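You operate a simulated robot arm through the tools that you are given. There is no shell and no other tool. Be economical: measure what you need, move in short steps, check, and stop when the job is done.

You are at the controls of a simulated robot arm. One attempt, no reset.

JOB
Plug the charger in and put the toothbrush handle on to charge.
Fine: use the socket by the switch; switch the strip on last.

The check looks at the end state, three seconds after you hand in, the way a careful person would. Anything else that was tipped, shoved, dropped, spilled or broken makes it a failure.

ROBOT AND FRAMES
A 6-joint arm with a two-finger parallel gripper, fixed in place. Base frame: the origin is at the foot of the arm, x ahead of it, y to its left, z up. Readings come in m, degrees, newtons and seconds.
Its first joint turns from -66.0 to 66.0 degrees. Payload 2.7 kg.
The tool frame sits at the grasp point between the pads (the TCP): z along the fingers, y along the line on which they close. The tips reach 0.023 m beyond it. Largest opening 0.094 m; finger width 0.038, thickness 0.01; the body of the gripper, 0.054 by 0.096 m, starts 0.039 m behind the TCP.
Orientation is that of the tool frame in the base frame, as a unit quaternion [w, x, y, z]. With the fingers straight down and closing along the base's y, the tool's x points along the base's -x, its y along +y and its z along -z.

CONTROLS
- The arm moves only by the tool move_arm. Its argument "plan" is a list of rows, each a list of 3 entries, a list of its own where there are three numbers: the turn, a rotation vector about the tool's x, y, z in units of 180 degrees (1.0 is 180 degrees), then the shift along the tool's x, y, z in units of 500 mm (1.0 is 500 mm), then the opening, from 0 (shut) to 1 (fully open). In form: [[[rx, ry, rz], [tx, ty, tz], jaw], ...]. A call has 1 to 10 rows; each row is the pose to reach, as a shift and turn from the pose commanded when the call began, along the tool's axes at that moment. A call with a number of a shift or a turn outside -1 to 1 is refused whole. Rows are played at 5 a second. More than 0.05 m and 8.6 degrees between two rows, or a gripper value outside its range, and nothing of the call is played. Where a pose cannot be reached the arm comes as near as it can. A force on the tool above 40 N (or 10 N above the force at the start of the call, whichever is more), or a blocked arm, ends the call early, and 0.2 s more pass. Each finger travels about 0.045 m/s and halts on what it meets, pressing with about 33 N; the grip force reading is that of the motor and also rises with nothing between the fingers. The clock runs only during rows and for 0.2 s after the last one: add rows that repeat a pose to give the fingers time. The reply holds the time, the measured pose of the TCP, the force on the tool along the base axes, the opening and the grip force, in the units named above and with some noise.
- Cameras (640 x 400 px; columns grow to the right, rows downward): "scene" is fixed at [0.0438, -0.4126, 1.4113]; the picture's right is [0.96, -0.27, 0.00], its down [-0.14, -0.48, -0.87] and it looks along [0.23, 0.83, -0.50] (base axes); focal length 343 px, centre (320, 200). "wrist" rides on the gripper at [-0.039, 0, -0.044] in the tool frame; the picture's right is [0.00, -1.00, 0.00], its down [0.97, 0.00, -0.24] and it looks along [0.24, 0.00, 0.97] (tool axes); focal length 218 px, centre (320, 200). There is no depth. A picture from a camera that has moved, and an enlarged one, comes with that camera's place and axes in the base frame and with its lens.
- grab_frame(camera): a new picture of that camera. It takes no simulated time.
- inspect(camera, box): a new picture of the part [left, top, right, bottom] of that camera's present view, enlarged. It takes no simulated time.
- finish_job(): hands the job in; it is judged then, once.

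Go step by step. Nothing tells you positions but the pictures and the camera data: compare them with the known pose of the tool, close in by small moves and look again before you grip or let go. The budget is 120 turns and 84 pictures, counting those below and the enlarged ones. Unless the task says otherwise, let go and move clear before handing in, and close with one line.

The tools are called after "Emit:" as a command line: name --argument value ..., lists and objects as JSON in quotes. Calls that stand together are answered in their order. move_arm: Moves the arm, as the interface text tells. Its arguments: {"type":"object","properties":{"plan":{"type":"array","items":{"type":"array"}}},"required":["plan"]} The other tools are called the same way: grab_frame (camera) takes a picture; inspect (camera, box) takes an enlarged picture of a part of a camera's view; finish_job () hands the job in.

At the start:

```text
t: 0.0
eef_pos: [0.3404, 0.2034, 1.0945]
tcp_rot: [-0.001, 0.0, 1.0, 0.0]
ft_force: [0.5, -0.2, 0.0]
gripper_width: 0.0938
finger_force: 0.1
```

scene: 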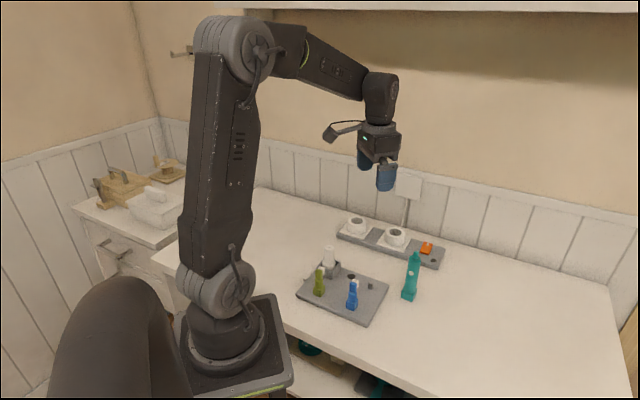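
wrist: 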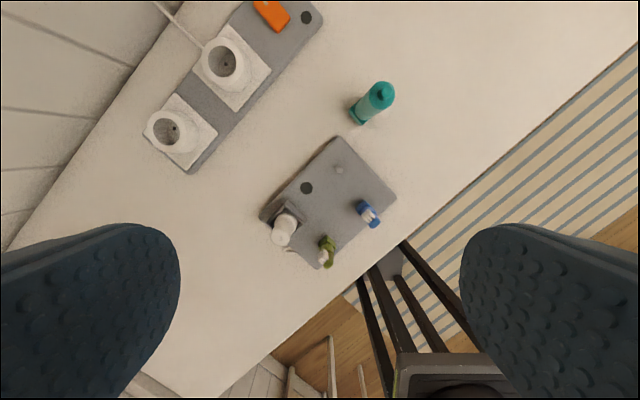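

I see a power strip with two round sockets and an orange switch, a tray with a white charger, two brush handles, and a teal bottle. I'll take enlarged views to identify them.

Emit:
inspect --camera "scene" --box '[290, 200, 450, 330]'

Emit:
inspect --camera "wrist" --box '[130, 0, 410, 280]'

```text
3.08 times, centred on (370, 265) of scene
camera zoom: at [0.0438, -0.4126, 1.4113], right [0.96, -0.27, 0.0], down [-0.14, -0.48, -0.87], along [0.23, 0.83, -0.5], focal length 1056 px, centre (166, 0)
```

zoom: 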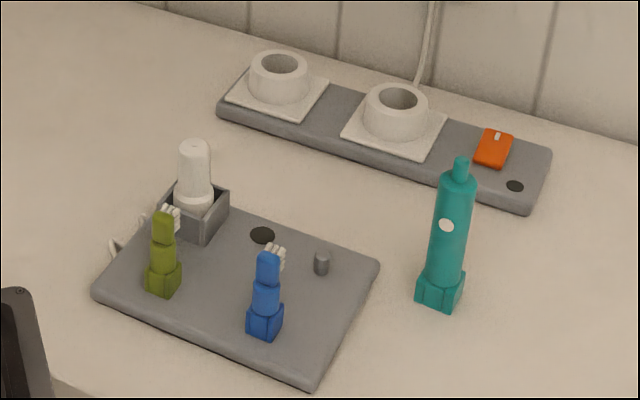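

```text
1.43 times, centred on (270, 140) of wrist
camera zoom: at [0.3804, 0.203, 1.1391], right [0.0, -1.0, 0.0], down [-0.97, 0.0, 0.24], along [-0.24, 0.0, -0.97], focal length 312 px, centre (391, 286)
```

zoom: 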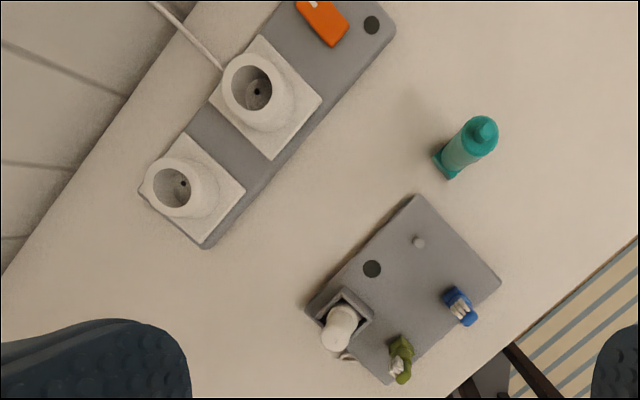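

The scale seems off: objects look nearer than a surface at 0.312 would give. I'll make a lateral parallax move at this height to measure true depth.

Emit:
move_arm --plan '[[[0, 0, 0], [0, -0.09, 0], 1], [[0, 0, 0], [0, -0.18, 0], 1], [[0, 0, 0], [0, -0.2, 0], 1], [[0, 0, 0], [0, -0.2, 0], 1]]'

Emit:
grab_frame --camera "wrist"

Emit:
grab_frame --camera "scene"

```text
t: 1.0
eef_pos: [0.3407, 0.1043, 1.0951]
tcp_rot: [0.001, 0.0, 1.0, 0.001]
ft_force: [0.1, -0.6, -0.3]
gripper_width: 0.094
finger_force: 0.0
```

```text
79 pictures are left
camera wrist: at [0.3807, 0.1038, 1.1387], right [0.0, -1.0, 0.0], down [-0.97, 0.0, 0.24], along [-0.24, 0.0, -0.97], focal length 218 px, centre (320, 200)
```

wrist: 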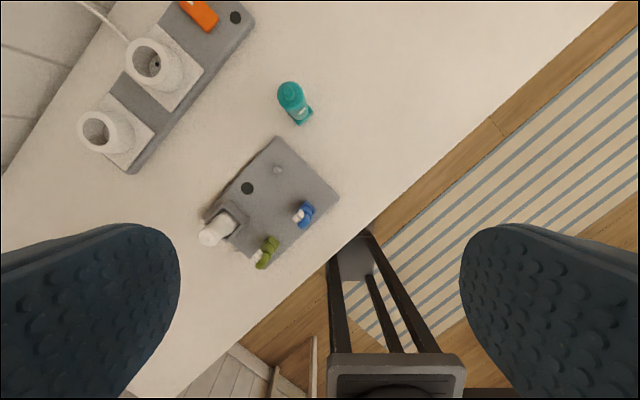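

```text
78 pictures are left
```

scene: 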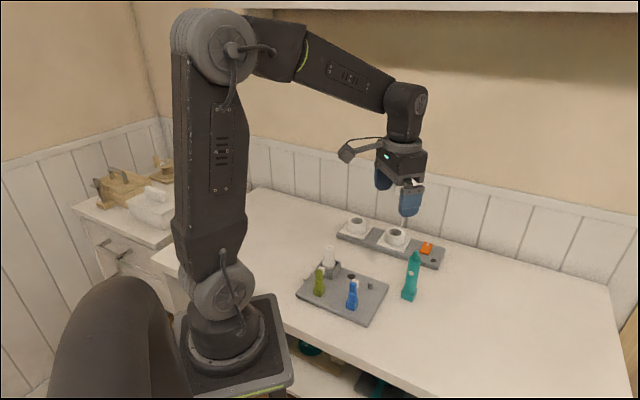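

Parallax shows the table surface actually lies near z≈0.77 in the reported frame, with the tray around (0.32,0.2) and the near-switch socket around (0.50,0.345). I'll go over the tray, lower, for a close look.

Emit:
move_arm --plan '[[[0, 0, 0], [0.02, 0.05, 0.05], 1], [[0, 0, 0], [0.04, 0.1, 0.1], 1], [[0, 0, 0], [0.06, 0.15, 0.15], 1], [[0, 0, 0], [0.08, 0.2, 0.2], 1], [[0, 0, 0], [0.08, 0.2, 0.2], 1]]'

Emit:
grab_frame --camera "wrist"

Emit:
inspect --camera "scene" --box '[290, 235, 390, 325]'

Emit:
inspect --camera "scene" --box '[330, 205, 450, 275]'

```text
t: 2.2
eef_pos: [0.3, 0.2048, 0.993]
tcp_rot: [0.001, 0.001, 1.0, 0.001]
ft_force: [-0.3, -0.4, 0.5]
gripper_width: 0.0938
finger_force: 0.0
```

```text
77 pictures are left
camera wrist: at [0.3402, 0.2051, 1.038], right [0.0, -1.0, 0.0], down [-0.97, 0.0, 0.24], along [-0.24, 0.0, -0.97], focal length 218 px, centre (320, 200)
```

wrist: 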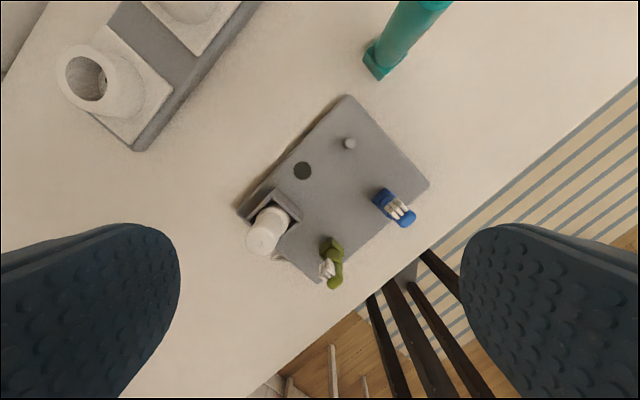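

```text
4.44 times, centred on (340, 280) of scene
camera zoom: at [0.0438, -0.4126, 1.4113], right [0.96, -0.27, 0.0], down [-0.14, -0.48, -0.87], along [0.23, 0.83, -0.5], focal length 1525 px, centre (231, -156)
```

zoom: 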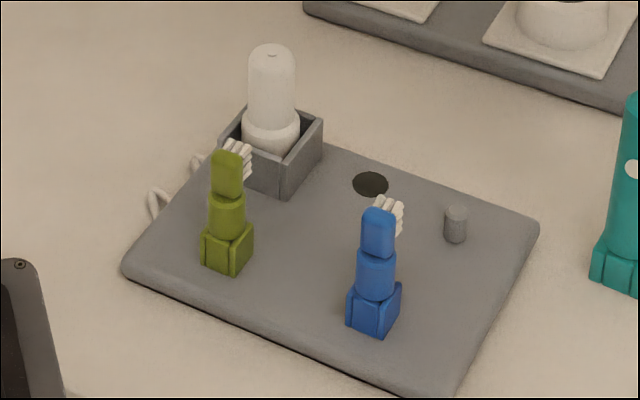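

```text
5.33 times, centred on (390, 240) of scene
camera zoom: at [0.0438, -0.4126, 1.4113], right [0.96, -0.27, 0.0], down [-0.14, -0.48, -0.87], along [0.23, 0.83, -0.5], focal length 1830 px, centre (-53, -13)
```

zoom: 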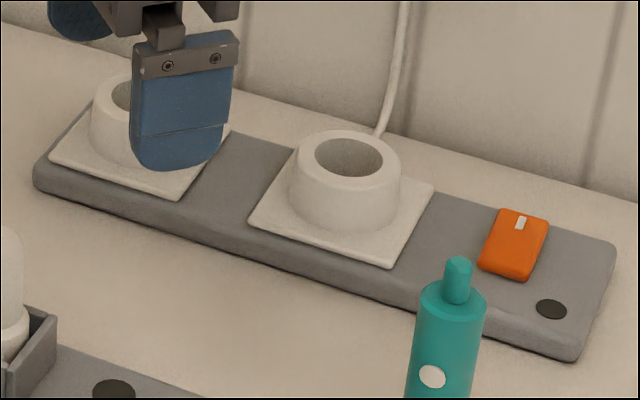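

The white plug stands in its cradle, the peg on the tray takes the handle. Now I'll go above the strip to look at the sockets and switch, and test reach.

Emit:
move_arm --plan '[[[0, 0, 0], [-0.07, 0.05, 0], 1], [[0, 0, 0], [-0.14, 0.1, 0], 1], [[0, 0, 0], [-0.21, 0.15, 0], 1], [[0, 0, 0], [-0.28, 0.2, 0], 1], [[0, 0, 0], [-0.35, 0.25, 0], 1], [[0, 0, 0], [-0.4, 0.28, 0], 1], [[0, 0, 0], [-0.4, 0.28, 0], 1]]'

Emit:
grab_frame --camera "wrist"

```text
t: 3.8
eef_pos: [0.4993, 0.3432, 0.9964]
tcp_rot: [0.0, 0.0, 1.0, 0.0]
ft_force: [0.1, -1.0, 0.6]
gripper_width: 0.0941
finger_force: 0.0
```

```text
74 pictures are left
camera wrist: at [0.5397, 0.342, 1.0402], right [0.0, -1.0, 0.0], down [-0.97, 0.0, 0.24], along [-0.24, 0.0, -0.97], focal length 218 px, centre (320, 200)
```

wrist: 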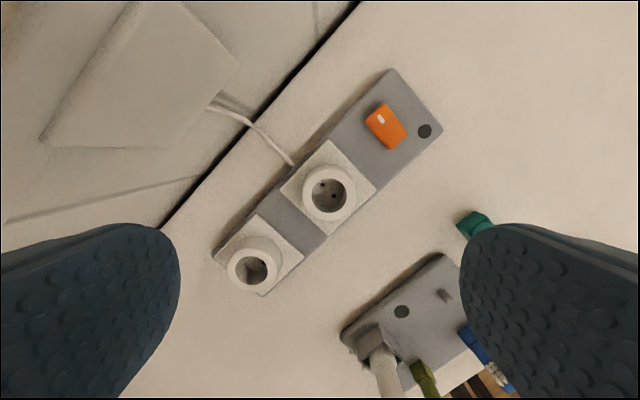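

Reach is fine here. I'll zoom in on the socket and the switch.

Emit:
inspect --camera "wrist" --box '[270, 130, 390, 230]'

Emit:
inspect --camera "wrist" --box '[330, 60, 450, 160]'

```text
4.00 times, centred on (330, 180) of wrist
camera zoom: at [0.5397, 0.342, 1.0402], right [0.0, -1.0, 0.0], down [-0.97, 0.0, 0.24], along [-0.24, 0.0, -0.97], focal length 873 px, centre (280, 280)
```

zoom: 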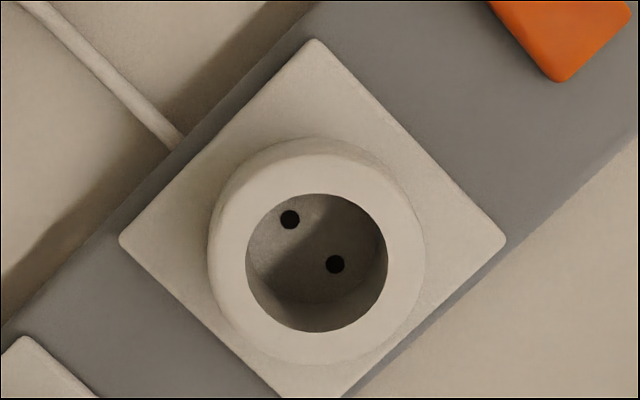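

```text
4.00 times, centred on (390, 110) of wrist
camera zoom: at [0.5397, 0.342, 1.0402], right [0.0, -1.0, 0.0], down [-0.97, 0.0, 0.24], along [-0.24, 0.0, -0.97], focal length 873 px, centre (40, 560)
```

zoom: 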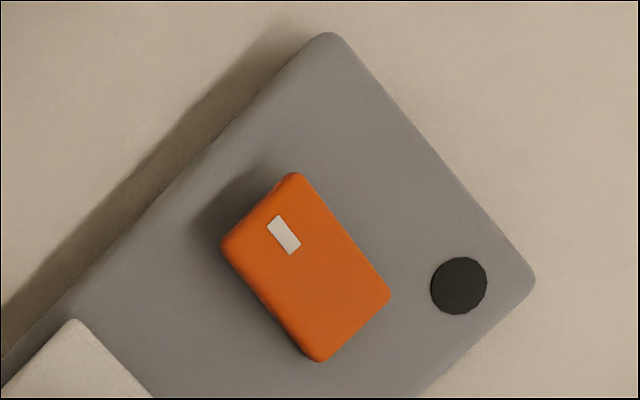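

The socket has two pin holes running perpendicular to the strip's long side, so the plug's yaw matters. I'll go back above the plug with the tool yawed -45° to line up with tray and strip.

Emit:
move_arm --plan '[[[0, 0, -0.0417], [0.0787, -0.031, 0], 1], [[0, 0, -0.0833], [0.1573, -0.062, 0], 1], [[0, 0, -0.125], [0.236, -0.093, 0], 1], [[0, 0, -0.1667], [0.3147, -0.124, 0], 1], [[0, 0, -0.2083], [0.3933, -0.155, 0], 1], [[0, 0, -0.25], [0.472, -0.186, 0], 1], [[0, 0, -0.25], [0.472, -0.186, 0], 1]]'

Emit:
grab_frame --camera "wrist"

```text
t: 5.4
eef_pos: [0.2646, 0.2493, 0.9953]
tcp_rot: [0.0, -0.384, 0.923, 0.0]
ft_force: [0.2, -0.1, 0.7]
gripper_width: 0.094
finger_force: 0.0
```

```text
71 pictures are left
camera wrist: at [0.2921, 0.2769, 1.0393], right [0.71, -0.71, 0.0], down [-0.69, -0.69, 0.24], along [-0.17, -0.17, -0.97], focal length 218 px, centre (320, 200)
```

wrist: 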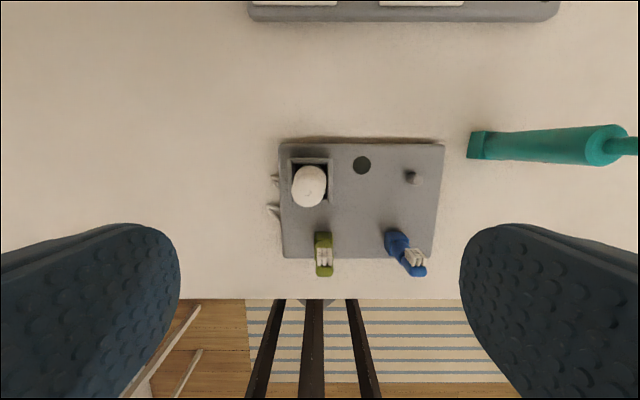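

Emit:
inspect --camera "wrist" --box '[260, 130, 380, 230]'

Emit:
inspect --camera "scene" --box '[310, 235, 360, 285]'

```text
4.00 times, centred on (320, 180) of wrist
camera zoom: at [0.2921, 0.2769, 1.0393], right [0.71, -0.71, 0.0], down [-0.69, -0.69, 0.24], along [-0.17, -0.17, -0.97], focal length 873 px, centre (320, 280)
```

zoom: 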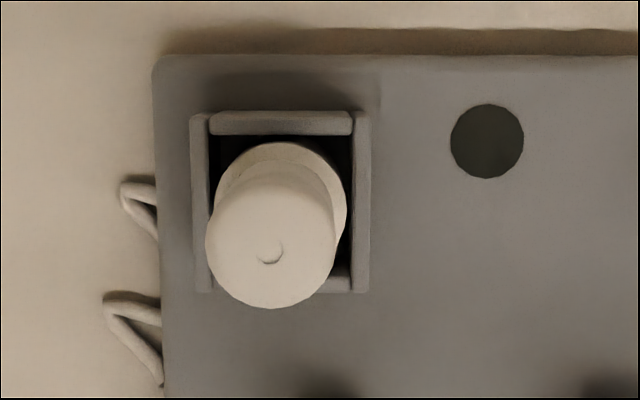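

```text
8.00 times, centred on (335, 260) of scene
camera zoom: at [0.0438, -0.4126, 1.4113], right [0.96, -0.27, 0.0], down [-0.14, -0.48, -0.87], along [0.23, 0.83, -0.5], focal length 2745 px, centre (200, -280)
```

zoom: 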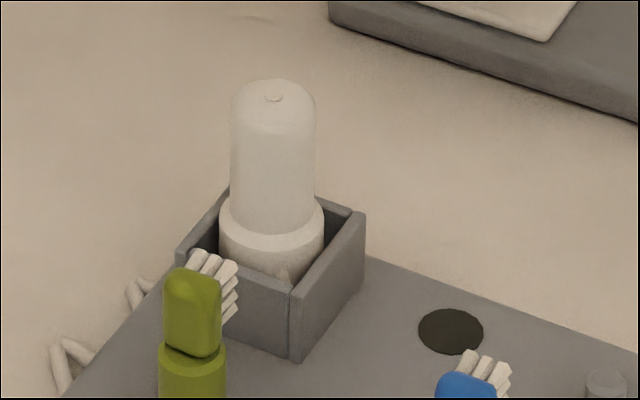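

The plug is a vertical cylinder at about (0.258, 0.2576), top z≈0.868, flange top ≈0.815. I'll centre over it and descend to just above, then check.

Emit:
move_arm --plan '[[[0, 0, 0], [-0.0024, 0.021, 0.03], 0.75], [[0, 0, 0], [-0.0024, 0.021, 0.1], 0.7], [[0, 0, 0], [-0.0024, 0.021, 0.17], 0.65], [[0, 0, 0], [-0.0024, 0.021, 0.18], 0.65], [[0, 0, 0], [-0.0024, 0.021, 0.18], 0.65]]'

Emit:
grab_frame --camera "wrist"

Emit:
inspect --camera "scene" --box '[290, 205, 390, 305]'

```text
t: 6.6
eef_pos: [0.2579, 0.2587, 0.9057]
tcp_rot: [0.0, -0.382, 0.924, 0.0]
ft_force: [0.4, 0.2, 0.1]
gripper_width: 0.0609
finger_force: 0.1
```

```text
68 pictures are left
camera wrist: at [0.2868, 0.2856, 0.9488], right [0.71, -0.71, 0.0], down [-0.69, -0.69, 0.24], along [-0.17, -0.17, -0.97], focal length 218 px, centre (320, 200)
```

wrist: 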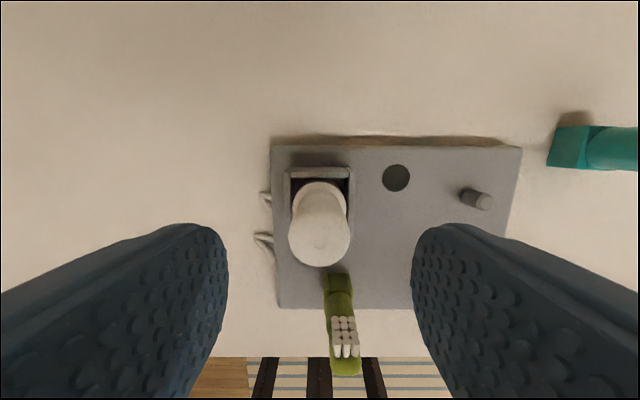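

```text
4.00 times, centred on (340, 255) of scene
camera zoom: at [0.0438, -0.4126, 1.4113], right [0.96, -0.27, 0.0], down [-0.14, -0.48, -0.87], along [0.23, 0.83, -0.5], focal length 1373 px, centre (240, -20)
```

zoom: 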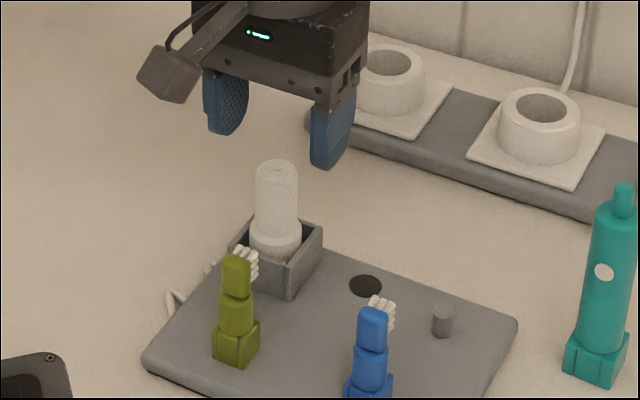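

Centred well. Descending to grip height and closing.

Emit:
move_arm --plan '[[[0, 0, 0], [0, 0, 0.06], 0.65], [[0, 0, 0], [0, 0, 0.12], 0.65], [[0, 0, 0], [0, 0, 0.12], 0.5], [[0, 0, 0], [0, 0, 0.12], 0.3], [[0, 0, 0], [0, 0, 0.12], 0.2], [[0, 0, 0], [0, 0, 0.12], 0.2], [[0, 0, 0], [0, 0, 0.12], 0.2]]'

Emit:
grab_frame --camera "wrist"

```text
t: 8.2
eef_pos: [0.2578, 0.2577, 0.8456]
tcp_rot: [0.0, -0.382, 0.924, 0.0]
ft_force: [0.1, 0.3, -0.3]
gripper_width: 0.0271
finger_force: 32.9
```

```text
66 pictures are left
camera wrist: at [0.2865, 0.2853, 0.8894], right [0.71, -0.71, 0.0], down [-0.69, -0.69, 0.24], along [-0.17, -0.17, -0.97], focal length 218 px, centre (320, 200)
```

wrist: 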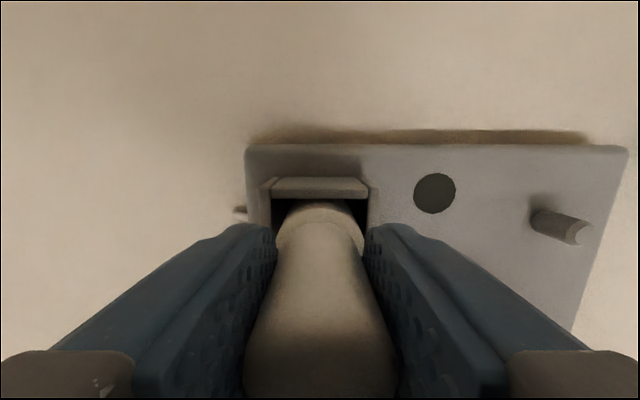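

Gripped at 27 mm width. Lifting straight up, then checking the underside from the scene camera.

Emit:
move_arm --plan '[[[0, 0, 0], [0, 0, -0.04], 0.2], [[0, 0, 0], [0, 0, -0.1], 0.2], [[0, 0, 0], [0, 0, -0.18], 0.2], [[0, 0, 0], [0, 0, -0.26], 0.2], [[0, 0, 0], [0, 0, -0.26], 0.2]]'

Emit:
inspect --camera "scene" --box '[310, 190, 370, 250]'

Emit:
grab_frame --camera "scene"

```text
t: 9.4
eef_pos: [0.2594, 0.2595, 0.976]
tcp_rot: [0.0, -0.382, 0.924, 0.0]
ft_force: [0.6, 0.0, -1.6]
gripper_width: 0.0271
finger_force: 32.6
```

```text
6.67 times, centred on (340, 220) of scene
camera zoom: at [0.0438, -0.4126, 1.4113], right [0.96, -0.27, 0.0], down [-0.14, -0.48, -0.87], along [0.23, 0.83, -0.5], focal length 2288 px, centre (187, 67)
```

zoom: 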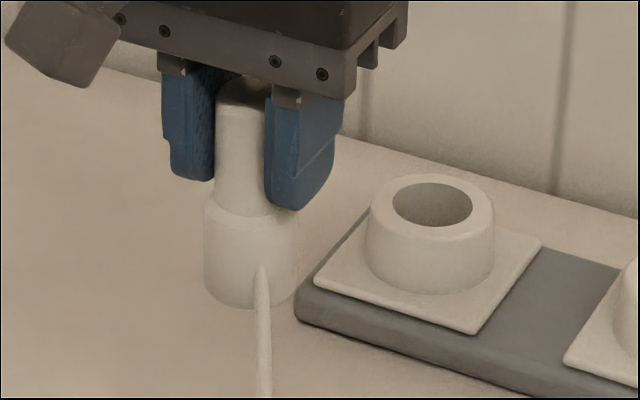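

```text
64 pictures are left
```

scene: 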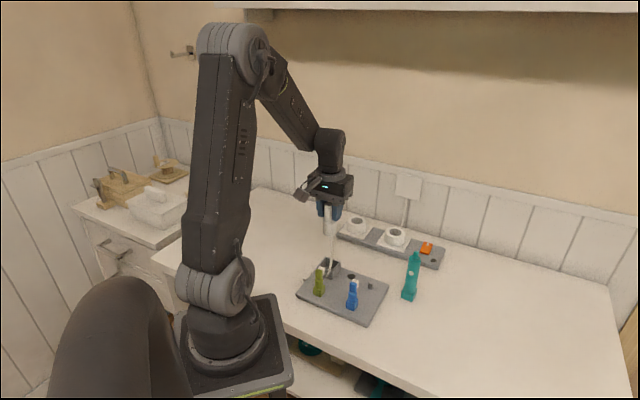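

The cord leaves the plug's side; the pins underneath are hidden from above. I'll tilt the plug ~60° in place so the scene camera can see the pin direction.

Emit:
move_arm --plan '[[[0.0191, 0.0369, 0], [0, 0, 0], 0.2], [[0.0382, 0.0737, 0], [0, 0, 0], 0.2], [[0.0574, 0.1106, 0], [0, 0, 0], 0.2], [[0.0765, 0.1475, 0], [0, 0, 0], 0.2], [[0.0956, 0.1844, 0], [0, 0, 0], 0.2], [[0.1148, 0.2212, 0], [0, 0, 0], 0.2], [[0.1339, 0.2581, 0], [0, 0, 0], 0.2], [[0.153, 0.295, 0], [0, 0, 0], 0.2], [[0.153, 0.295, 0], [0, 0, 0], 0.2]]'

Emit:
grab_frame --camera "scene"

Emit:
inspect --camera "scene" --box '[300, 180, 360, 240]'

```text
t: 11.4
eef_pos: [0.2591, 0.2594, 0.9755]
tcp_rot: [-0.32, -0.33, 0.802, -0.381]
ft_force: [-0.2, 0.3, -0.2]
gripper_width: 0.0187
finger_force: 0.1
```

```text
63 pictures are left
```

scene: 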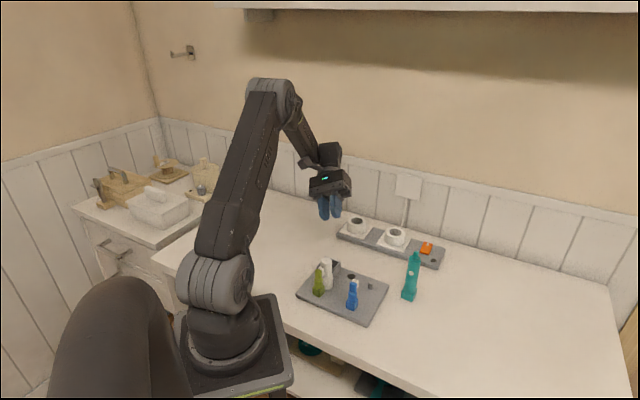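

```text
6.67 times, centred on (330, 210) of scene
camera zoom: at [0.0438, -0.4126, 1.4113], right [0.96, -0.27, 0.0], down [-0.14, -0.48, -0.87], along [0.23, 0.83, -0.5], focal length 2288 px, centre (253, 133)
```

zoom: 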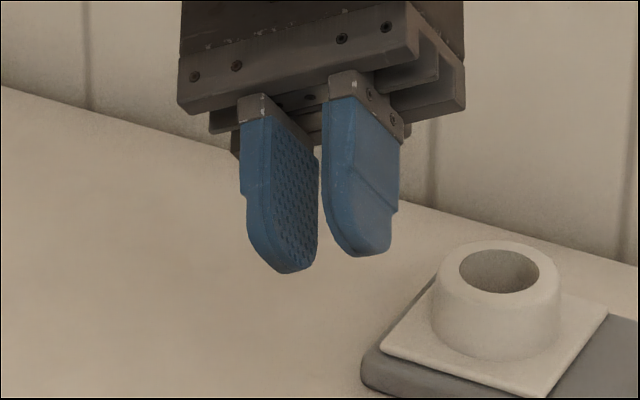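

The plug slipped out of the grip, probably pulled by its cord. Looking at where it landed.

Emit:
inspect --camera "scene" --box '[290, 235, 390, 325]'

Emit:
grab_frame --camera "wrist"

```text
4.44 times, centred on (340, 280) of scene
camera zoom: at [0.0438, -0.4126, 1.4113], right [0.96, -0.27, 0.0], down [-0.14, -0.48, -0.87], along [0.23, 0.83, -0.5], focal length 1525 px, centre (231, -156)
```

zoom: 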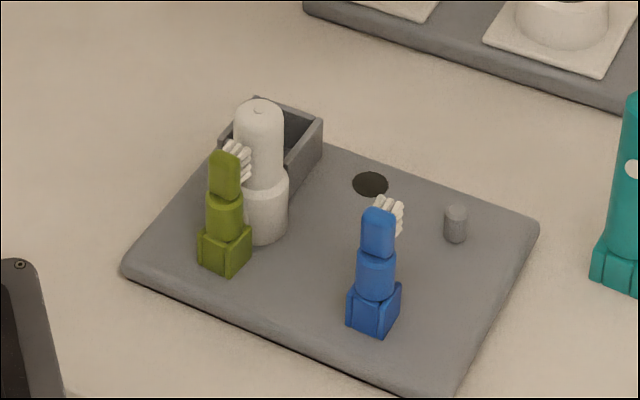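

```text
60 pictures are left
camera wrist: at [0.293, 0.3061, 0.9671], right [0.78, -0.49, 0.4], down [-0.49, -0.08, 0.87], along [-0.39, -0.87, -0.3], focal length 218 px, centre (320, 200)
```

wrist: 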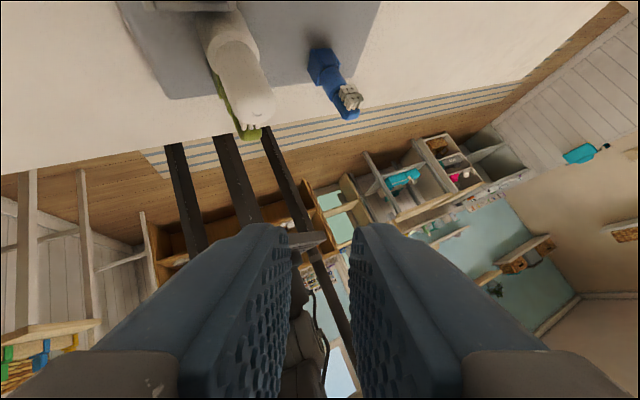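

Luckily the plug landed upright between its cradle and the green head. I'll untilt the tool with the fingers opened and look closely.

Emit:
move_arm --plan '[[[-0.0191, -0.0369, 0], [0, 0, 0], 0.3], [[-0.0382, -0.0737, 0], [0, 0, 0], 0.4], [[-0.0574, -0.1106, 0], [0, 0, 0], 0.5], [[-0.0765, -0.1475, 0], [0, 0, 0], 0.6], [[-0.0956, -0.1844, 0], [0, 0, 0], 0.65], [[-0.1148, -0.2212, 0], [0, 0, 0], 0.65], [[-0.1339, -0.2581, 0], [0, 0, 0], 0.65], [[-0.153, -0.295, 0], [0, 0, 0], 0.65], [[-0.153, -0.295, 0], [0, 0, 0], 0.65]]'

Emit:
grab_frame --camera "wrist"

Emit:
inspect --camera "scene" --box '[305, 250, 355, 300]'

```text
t: 13.4
eef_pos: [0.259, 0.2591, 0.9756]
tcp_rot: [0.001, -0.383, 0.924, 0.0]
ft_force: [-0.1, -0.6, -0.7]
gripper_width: 0.0611
finger_force: 0.1
```

```text
59 pictures are left
camera wrist: at [0.2863, 0.2863, 1.0192], right [0.71, -0.71, 0.0], down [-0.69, -0.69, 0.24], along [-0.17, -0.17, -0.97], focal length 218 px, centre (320, 200)
```

wrist: 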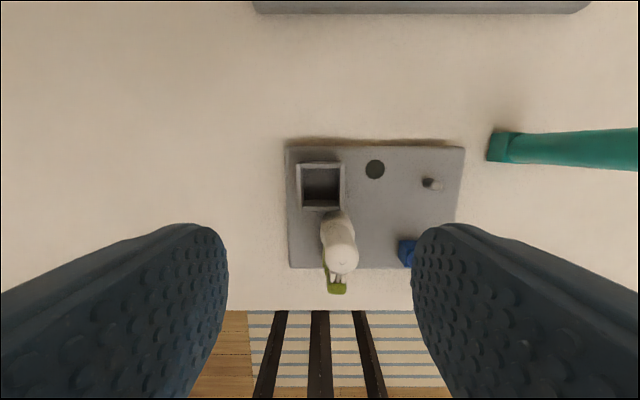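

```text
8.00 times, centred on (330, 275) of scene
camera zoom: at [0.0438, -0.4126, 1.4113], right [0.96, -0.27, 0.0], down [-0.14, -0.48, -0.87], along [0.23, 0.83, -0.5], focal length 2745 px, centre (240, -400)
```

zoom: 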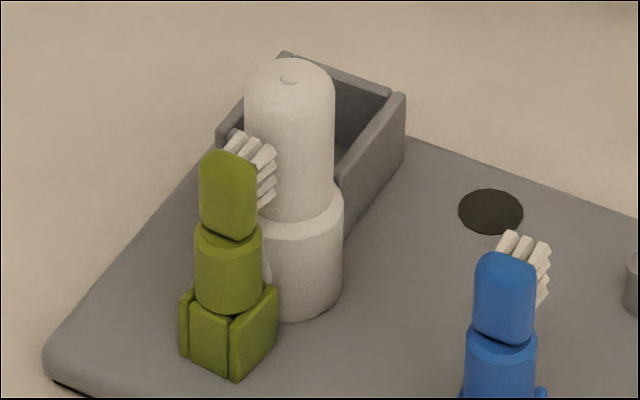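

Emit:
inspect --camera "wrist" --box '[280, 150, 400, 300]'

```text
2.67 times, centred on (340, 225) of wrist
camera zoom: at [0.2863, 0.2863, 1.0192], right [0.71, -0.71, 0.0], down [-0.69, -0.69, 0.24], along [-0.17, -0.17, -0.97], focal length 582 px, centre (267, 133)
```

zoom: 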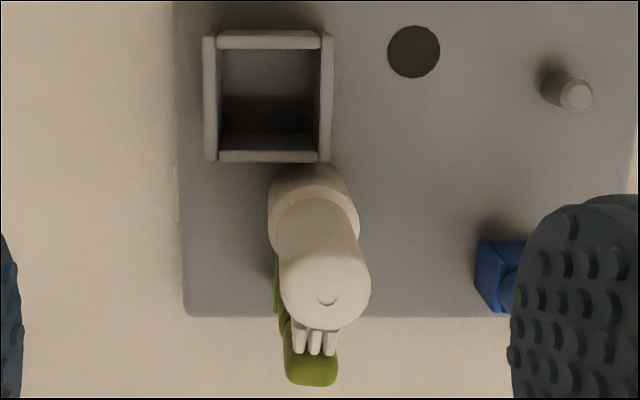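

The plug stands upright on the tray at about (0.235, 0.211), flush on its base (so no long protruding pins). I'll position above it for a re-grip and verify.

Emit:
move_arm --plan '[[[0, 0, 0], [0.05, -0.018, 0], 0.65], [[0, 0, 0], [0.0934, -0.034, 0.06], 0.65], [[0, 0, 0], [0.0934, -0.034, 0.13], 0.65], [[0, 0, 0], [0.0934, -0.034, 0.13], 0.65]]'

Emit:
grab_frame --camera "wrist"

Emit:
inspect --camera "scene" --box '[290, 225, 370, 305]'

```text
t: 14.4
eef_pos: [0.2381, 0.2147, 0.9095]
tcp_rot: [0.0, -0.383, 0.924, 0.001]
ft_force: [-0.7, 0.0, -0.1]
gripper_width: 0.0611
finger_force: 0.0
```

```text
56 pictures are left
camera wrist: at [0.2657, 0.2414, 0.9537], right [0.71, -0.71, 0.0], down [-0.69, -0.69, 0.24], along [-0.17, -0.17, -0.97], focal length 218 px, centre (320, 200)
```

wrist: 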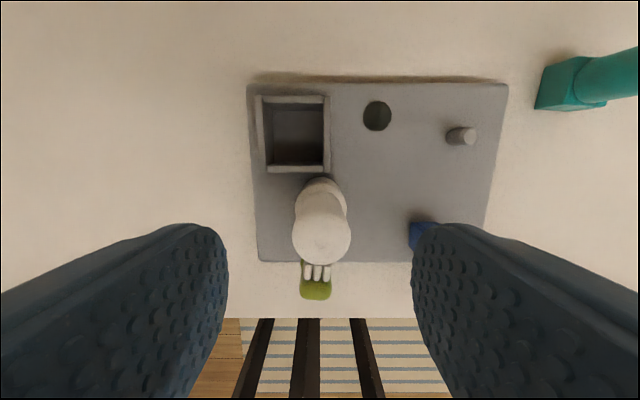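

```text
5.00 times, centred on (330, 265) of scene
camera zoom: at [0.0438, -0.4126, 1.4113], right [0.96, -0.27, 0.0], down [-0.14, -0.48, -0.87], along [0.23, 0.83, -0.5], focal length 1716 px, centre (270, -125)
```

zoom: 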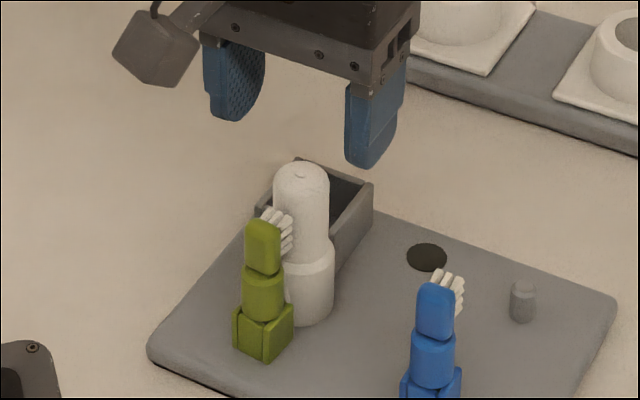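

Centred laterally. Descending and gripping.

Emit:
move_arm --plan '[[[0, 0, 0], [0, 0, 0.06], 0.65], [[0, 0, 0], [0, 0, 0.12], 0.65], [[0, 0, 0], [0, 0, 0.132], 0.6], [[0, 0, 0], [0, 0, 0.132], 0.4], [[0, 0, 0], [0, 0, 0.132], 0.2], [[0, 0, 0], [0, 0, 0.132], 0.1], [[0, 0, 0], [0, 0, 0.132], 0.1], [[0, 0, 0], [0, 0, 0.132], 0.1]]'

Emit:
inspect --camera "scene" --box '[290, 225, 370, 305]'

```text
t: 16.2
eef_pos: [0.2366, 0.2159, 0.8454]
tcp_rot: [-0.001, -0.384, 0.923, -0.001]
ft_force: [0.4, -0.2, 0.0]
gripper_width: 0.0271
finger_force: 33.0
```

```text
5.00 times, centred on (330, 265) of scene
camera zoom: at [0.0438, -0.4126, 1.4113], right [0.96, -0.27, 0.0], down [-0.14, -0.48, -0.87], along [0.23, 0.83, -0.5], focal length 1716 px, centre (270, -125)
```

zoom: 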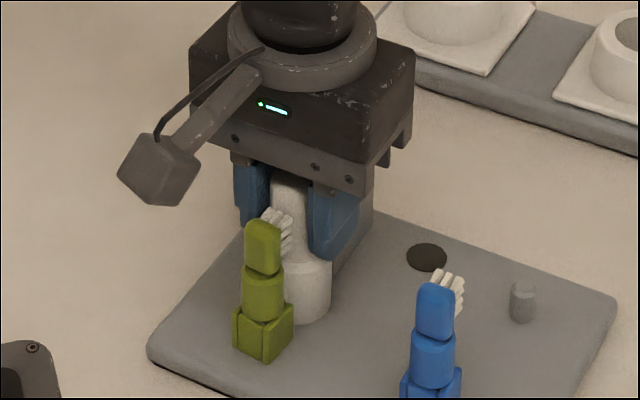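

Gripped. Slow lift and check.

Emit:
move_arm --plan '[[[0, 0, 0], [0, 0, -0.03], 0.1], [[0, 0, 0], [0, 0, -0.06], 0.1], [[0, 0, 0], [0, 0, -0.09], 0.1], [[0, 0, 0], [0, 0, -0.12], 0.1], [[0, 0, 0], [0, 0, -0.15], 0.1], [[0, 0, 0], [0, 0, -0.18], 0.1], [[0, 0, 0], [0, 0, -0.18], 0.1]]'

Emit:
inspect --camera "scene" --box '[295, 190, 375, 300]'

Emit:
grab_frame --camera "wrist"

```text
t: 17.8
eef_pos: [0.2396, 0.2125, 0.9336]
tcp_rot: [0.0, -0.383, 0.924, 0.0]
ft_force: [0.4, 0.6, -1.5]
gripper_width: 0.027
finger_force: 32.5
```

```text
3.64 times, centred on (335, 245) of scene
camera zoom: at [0.0438, -0.4126, 1.4113], right [0.96, -0.27, 0.0], down [-0.14, -0.48, -0.87], along [0.23, 0.83, -0.5], focal length 1248 px, centre (266, 36)
```

zoom: 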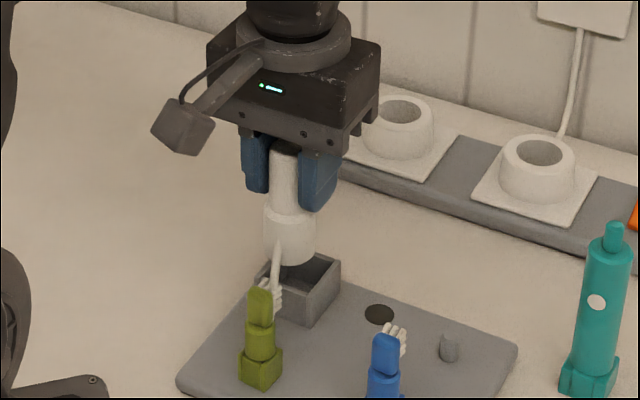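

```text
52 pictures are left
camera wrist: at [0.2666, 0.2404, 0.9785], right [0.71, -0.71, 0.0], down [-0.69, -0.69, 0.24], along [-0.17, -0.17, -0.97], focal length 218 px, centre (320, 200)
```

wrist: 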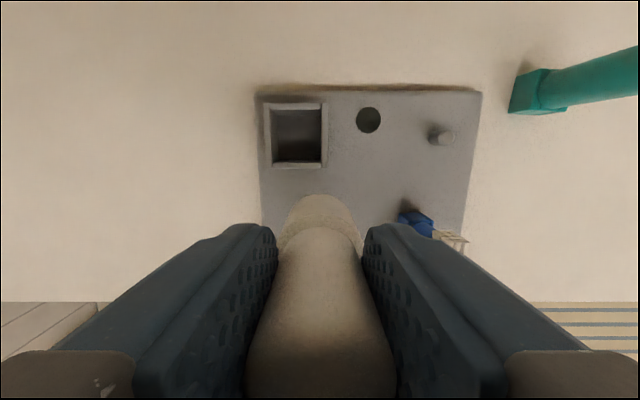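

Emit:
inspect --camera "scene" --box '[318, 230, 348, 262]'

```text
12.50 times, centred on (333, 246) of scene
camera zoom: at [0.0438, -0.4126, 1.4113], right [0.96, -0.27, 0.0], down [-0.14, -0.48, -0.87], along [0.23, 0.83, -0.5], focal length 4289 px, centre (158, -375)
```

zoom: 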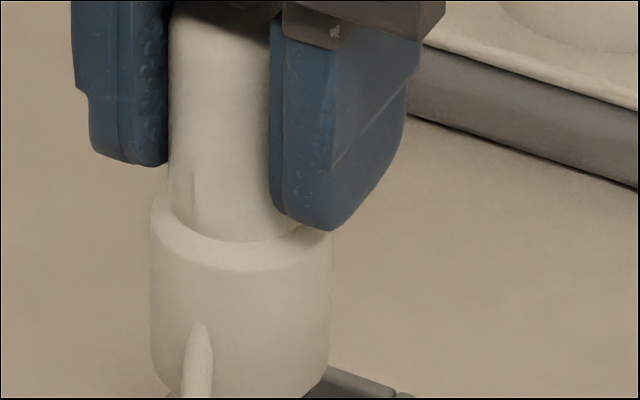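

No pins visible; the plug hangs vertical with its cord towards the tray side. I'll carry it slowly over the socket by the switch (≈(0.488, 0.332), rim z≈0.8155).

Emit:
move_arm --plan '[[[0, 0, 0], [-0.03, -0.0105, -0.054], 0.1], [[0, 0, 0], [-0.09, -0.0315, -0.054], 0.1], [[0, 0, 0], [-0.15, -0.0525, -0.054], 0.1], [[0, 0, 0], [-0.21, -0.0735, -0.054], 0.1], [[0, 0, 0], [-0.27, -0.0945, -0.054], 0.1], [[0, 0, 0], [-0.34, -0.119, -0.054], 0.1], [[0, 0, 0], [-0.41, -0.1435, -0.054], 0.1], [[0, 0, 0], [-0.47, -0.1645, -0.054], 0.1], [[0, 0, 0], [-0.5204, -0.1822, -0.054], 0.1], [[0, 0, 0], [-0.5204, -0.1822, -0.054], 0.1]]'

Emit:
grab_frame --camera "wrist"

Emit:
grab_frame --camera "scene"

```text
t: 20.0
eef_pos: [0.4873, 0.3311, 0.9599]
tcp_rot: [0.0, -0.382, 0.924, 0.0]
ft_force: [0.3, -0.1, -0.9]
gripper_width: 0.0266
finger_force: 33.0
```

```text
50 pictures are left
camera wrist: at [0.5157, 0.3592, 1.0039], right [0.71, -0.71, 0.0], down [-0.69, -0.69, 0.24], along [-0.17, -0.17, -0.97], focal length 218 px, centre (320, 200)
```

wrist: 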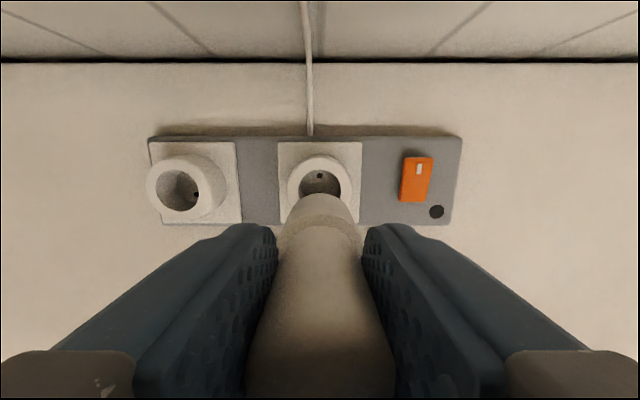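

```text
49 pictures are left
```

scene: 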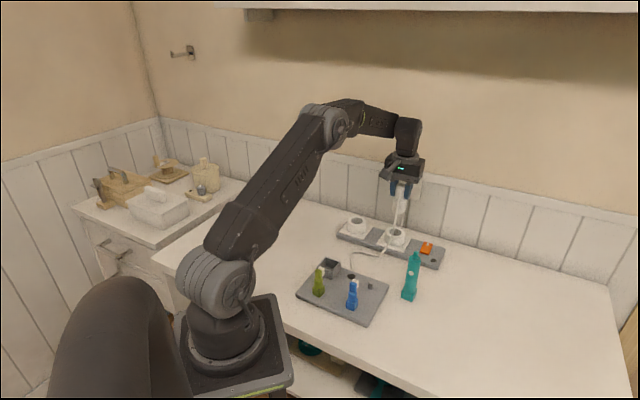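

Emit:
inspect --camera "scene" --box '[375, 165, 425, 265]'

Emit:
inspect --camera "wrist" --box '[260, 130, 380, 230]'

```text
4.00 times, centred on (400, 215) of scene
camera zoom: at [0.0438, -0.4126, 1.4113], right [0.96, -0.27, 0.0], down [-0.14, -0.48, -0.87], along [0.23, 0.83, -0.5], focal length 1373 px, centre (0, 140)
```

zoom: 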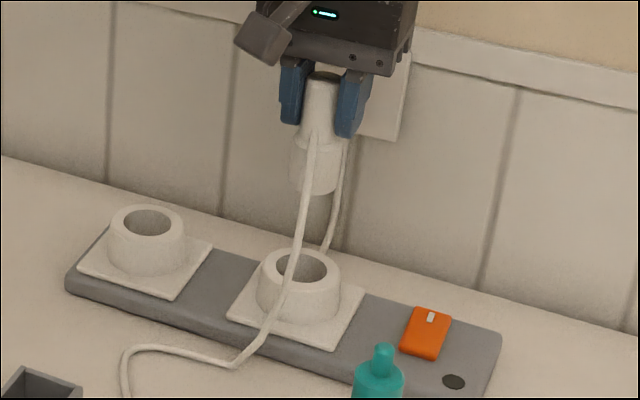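

```text
4.00 times, centred on (320, 180) of wrist
camera zoom: at [0.5157, 0.3592, 1.0039], right [0.71, -0.71, 0.0], down [-0.69, -0.69, 0.24], along [-0.17, -0.17, -0.97], focal length 873 px, centre (320, 280)
```

zoom: 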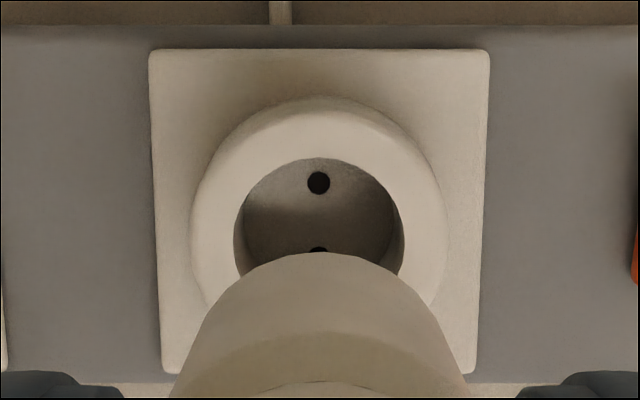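

Nicely aligned: holes run along tool x, lateral centring is within ~0.5 mm; the plug sits ~2 mm towards tool +x. I'll correct and descend to just above the rim.

Emit:
move_arm --plan '[[[0, 0, 0], [-0.005, 0, 0.03], 0.1], [[0, 0, 0], [-0.005, 0, 0.07], 0.1], [[0, 0, 0], [-0.005, 0, 0.11], 0.1], [[0, 0, 0], [-0.005, 0, 0.13], 0.1], [[0, 0, 0], [-0.005, 0, 0.13], 0.1]]'

Emit:
inspect --camera "wrist" --box '[260, 130, 380, 230]'

Emit:
inspect --camera "scene" --box '[370, 190, 430, 250]'

```text
t: 21.2
eef_pos: [0.4882, 0.3351, 0.895]
tcp_rot: [0.001, -0.383, 0.924, 0.0]
ft_force: [0.4, -0.2, -0.8]
gripper_width: 0.0266
finger_force: 33.5
```

```text
4.00 times, centred on (320, 180) of wrist
camera zoom: at [0.517, 0.3621, 0.9389], right [0.71, -0.71, 0.0], down [-0.69, -0.69, 0.24], along [-0.17, -0.17, -0.97], focal length 873 px, centre (320, 280)
```

zoom: 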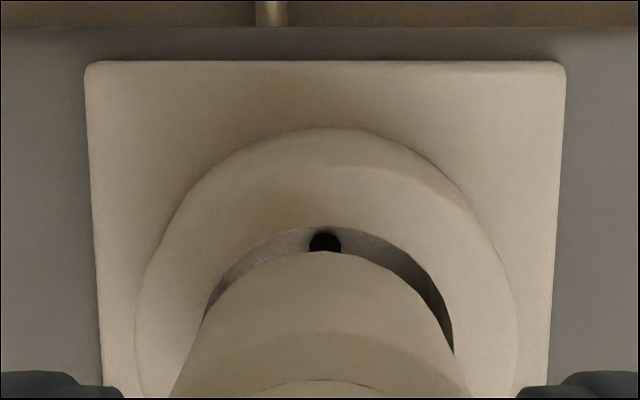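

```text
6.67 times, centred on (400, 220) of scene
camera zoom: at [0.0438, -0.4126, 1.4113], right [0.96, -0.27, 0.0], down [-0.14, -0.48, -0.87], along [0.23, 0.83, -0.5], focal length 2288 px, centre (-213, 67)
```

zoom: 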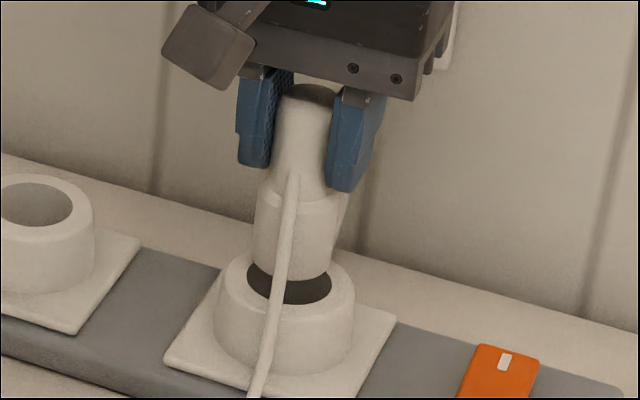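

Plug bottom is ~1 cm above the rim; socket is ~0.8 mm right of the plug. Correct and ease in.

Emit:
move_arm --plan '[[[0, 0, 0], [0.001, -0.0016, 0.006], 0.1], [[0, 0, 0], [0.001, -0.0016, 0.014], 0.1], [[0, 0, 0], [0.001, -0.0016, 0.022], 0.1], [[0, 0, 0], [0.001, -0.0016, 0.03], 0.1], [[0, 0, 0], [0.001, -0.0016, 0.038], 0.1], [[0, 0, 0], [0.001, -0.0016, 0.038], 0.1]]'

Emit:
inspect --camera "wrist" --box '[260, 130, 380, 230]'

Emit:
inspect --camera "scene" --box '[370, 190, 430, 250]'

```text
t: 22.6
eef_pos: [0.4875, 0.3336, 0.877]
tcp_rot: [0.0, -0.383, 0.924, 0.001]
ft_force: [-0.3, 0.6, 0.0]
gripper_width: 0.0269
finger_force: 33.0
```

```text
4.00 times, centred on (320, 180) of wrist
camera zoom: at [0.5167, 0.3609, 0.9205], right [0.71, -0.71, 0.0], down [-0.69, -0.69, 0.24], along [-0.17, -0.17, -0.97], focal length 873 px, centre (320, 280)
```

zoom: 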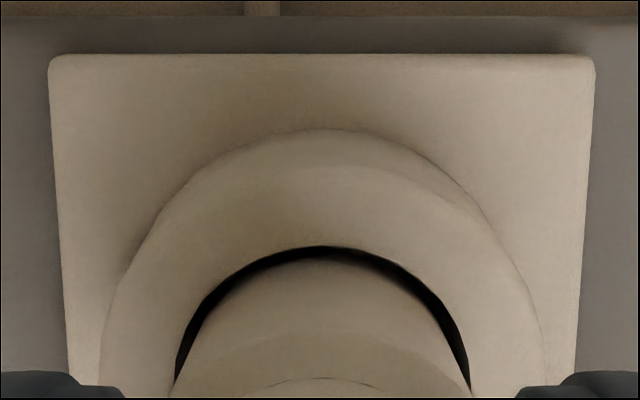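

```text
6.67 times, centred on (400, 220) of scene
camera zoom: at [0.0438, -0.4126, 1.4113], right [0.96, -0.27, 0.0], down [-0.14, -0.48, -0.87], along [0.23, 0.83, -0.5], focal length 2288 px, centre (-213, 67)
```

zoom: 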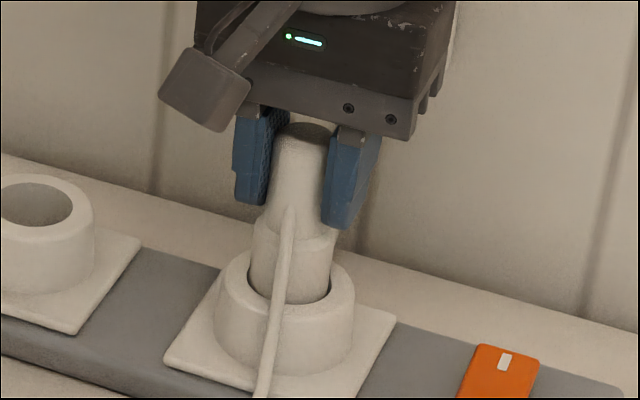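

It's entering the collar without contact. Continue down in small steps.

Emit:
move_arm --plan '[[[0, 0, 0], [0, -0.0008, 0.006], 0.1], [[0, 0, 0], [0, -0.0008, 0.012], 0.1], [[0, 0, 0], [0, -0.0008, 0.018], 0.1], [[0, 0, 0], [0, -0.0008, 0.024], 0.1], [[0, 0, 0], [0, -0.0008, 0.03], 0.1], [[0, 0, 0], [0, -0.0008, 0.03], 0.1]]'

Emit:
inspect --camera "scene" --box '[370, 190, 430, 250]'

```text
t: 24.0
eef_pos: [0.4882, 0.3343, 0.8617]
tcp_rot: [0.0, -0.383, 0.924, 0.0]
ft_force: [0.4, 0.5, -2.0]
gripper_width: 0.0265
finger_force: 32.9
```

```text
6.67 times, centred on (400, 220) of scene
camera zoom: at [0.0438, -0.4126, 1.4113], right [0.96, -0.27, 0.0], down [-0.14, -0.48, -0.87], along [0.23, 0.83, -0.5], focal length 2288 px, centre (-213, 67)
```

zoom: 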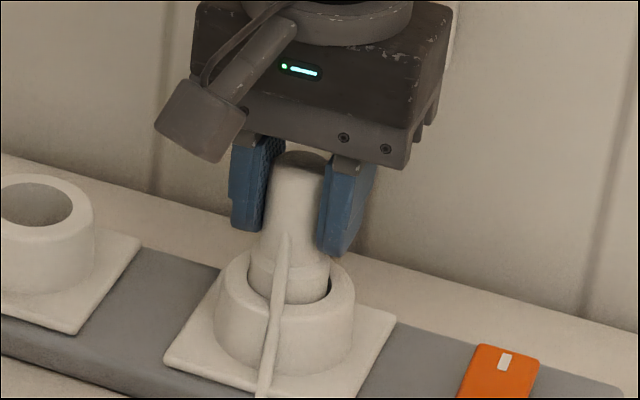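

Going in freely. Continue until it bottoms.

Emit:
move_arm --plan '[[[0, 0, 0], [0, 0, 0.005], 0.1], [[0, 0, 0], [0, 0, 0.01], 0.1], [[0, 0, 0], [0, 0, 0.015], 0.1], [[0, 0, 0], [0, 0, 0.02], 0.1], [[0, 0, 0], [0, 0, 0.025], 0.1], [[0, 0, 0], [0, 0, 0.025], 0.1]]'

Emit:
inspect --camera "scene" --box '[370, 190, 430, 250]'

```text
t: 25.4
eef_pos: [0.4895, 0.3342, 0.8542]
tcp_rot: [0.006, -0.384, 0.923, 0.002]
ft_force: [-1.2, 2.1, 29.8]
gripper_width: 0.0267
finger_force: 33.2
```

```text
6.67 times, centred on (400, 220) of scene
camera zoom: at [0.0434, -0.4129, 1.4113], right [0.96, -0.27, 0.0], down [-0.14, -0.48, -0.87], along [0.23, 0.83, -0.5], focal length 2288 px, centre (-213, 67)
```

zoom: 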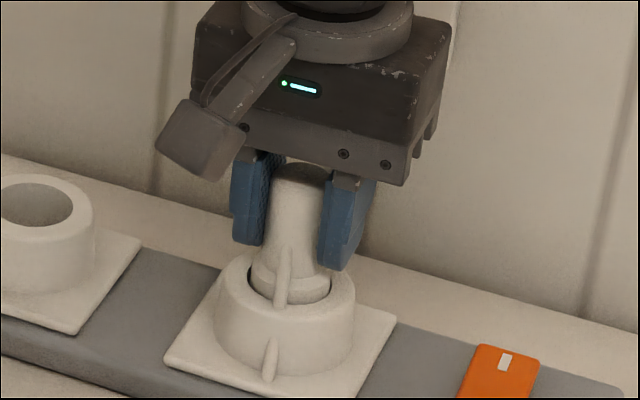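

It bottomed out at TCP z≈0.854, as predicted for the recess floor. Releasing and backing up to inspect the seating.

Emit:
move_arm --plan '[[[0, 0, 0], [0, 0, -0.01], 0.1], [[0, 0, 0], [0, 0, -0.01], 0.3], [[0, 0, 0], [0, 0, -0.01], 0.5], [[0, 0, 0], [0, 0, -0.01], 0.65], [[0, 0, 0], [0, 0, -0.01], 0.65], [[0, 0, 0], [0, 0, -0.06], 0.65], [[0, 0, 0], [0, 0, -0.13], 0.65], [[0, 0, 0], [0, 0, -0.2], 0.65], [[0, 0, 0], [0, 0, -0.24], 0.65]]'

Emit:
inspect --camera "wrist" --box '[240, 120, 400, 280]'

Emit:
inspect --camera "scene" --box '[370, 205, 420, 255]'

```text
t: 27.4
eef_pos: [0.4886, 0.3334, 0.97]
tcp_rot: [0.0, -0.383, 0.924, 0.0]
ft_force: [0.0, -0.3, 0.1]
gripper_width: 0.061
finger_force: 0.1
```

```text
2.50 times, centred on (320, 200) of wrist
camera zoom: at [0.5161, 0.3611, 1.0138], right [0.71, -0.71, 0.0], down [-0.69, -0.69, 0.24], along [-0.17, -0.17, -0.97], focal length 546 px, centre (320, 200)
```

zoom: 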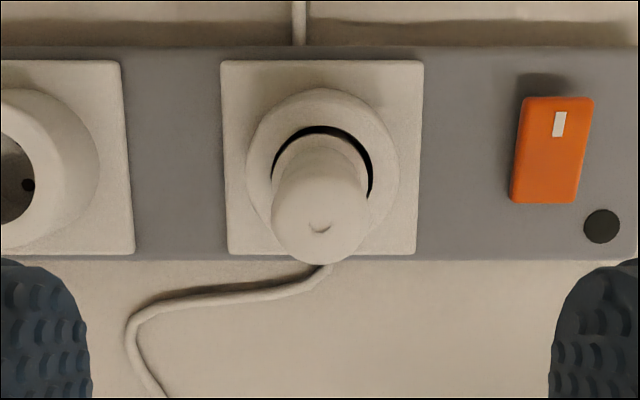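

```text
8.00 times, centred on (395, 230) of scene
camera zoom: at [0.0438, -0.4126, 1.4113], right [0.96, -0.27, 0.0], down [-0.14, -0.48, -0.87], along [0.23, 0.83, -0.5], focal length 2745 px, centre (-280, -40)
```

zoom: 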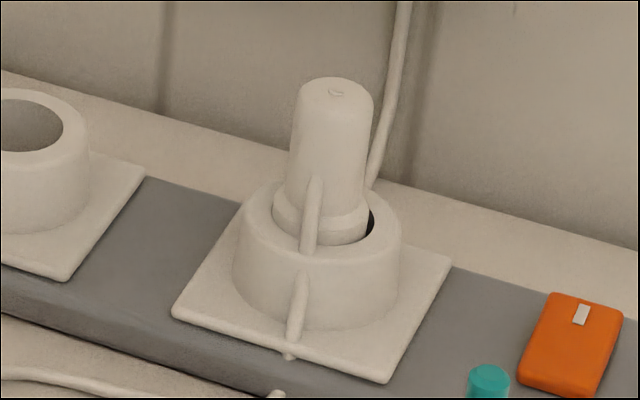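

The plug sits in the collar with a slight lean. To make sure pins (if any) are engaged, I'll re-grip, press lightly and wiggle in yaw, watching for a drop.

Emit:
move_arm --plan '[[[0, 0, 0], [0, 0, 0.08], 0.65], [[0, 0, 0], [0, 0, 0.16], 0.65], [[0, 0, 0], [0, 0, 0.226], 0.65], [[0, 0, 0], [0, 0, 0.226], 0.4], [[0, 0, 0], [0, 0, 0.226], 0.2], [[0, 0, 0], [0, 0, 0.226], 0.1], [[0, 0, 0], [0, 0, 0.226], 0.1], [[0, 0, 0], [0, 0, 0.226], 0.1]]'

Emit:
move_arm --plan '[[[0, 0, 0], [0, 0, 0.006], 0.1], [[0, 0, 0.03], [0, 0, 0.01], 0.1], [[0, 0, 0.06], [0, 0, 0.01], 0.1], [[0, 0, 0.03], [0, 0, 0.01], 0.1], [[0, 0, 0], [0, 0, 0.01], 0.1], [[0, 0, -0.03], [0, 0, 0.01], 0.1], [[0, 0, -0.06], [0, 0, 0.01], 0.1], [[0, 0, -0.03], [0, 0, 0.01], 0.1], [[0, 0, 0], [0, 0, 0.01], 0.1]]'

```text
t: 29.2
eef_pos: [0.4895, 0.3345, 0.8562]
tcp_rot: [0.0, -0.383, 0.924, 0.0]
ft_force: [0.1, 0.2, 0.4]
gripper_width: 0.0267
finger_force: 33.1
```

```text
t: 31.2
eef_pos: [0.4892, 0.3337, 0.8544]
tcp_rot: [0.003, -0.382, 0.924, 0.0]
ft_force: [3.6, 1.1, 21.8]
gripper_width: 0.0265
finger_force: 33.2
```

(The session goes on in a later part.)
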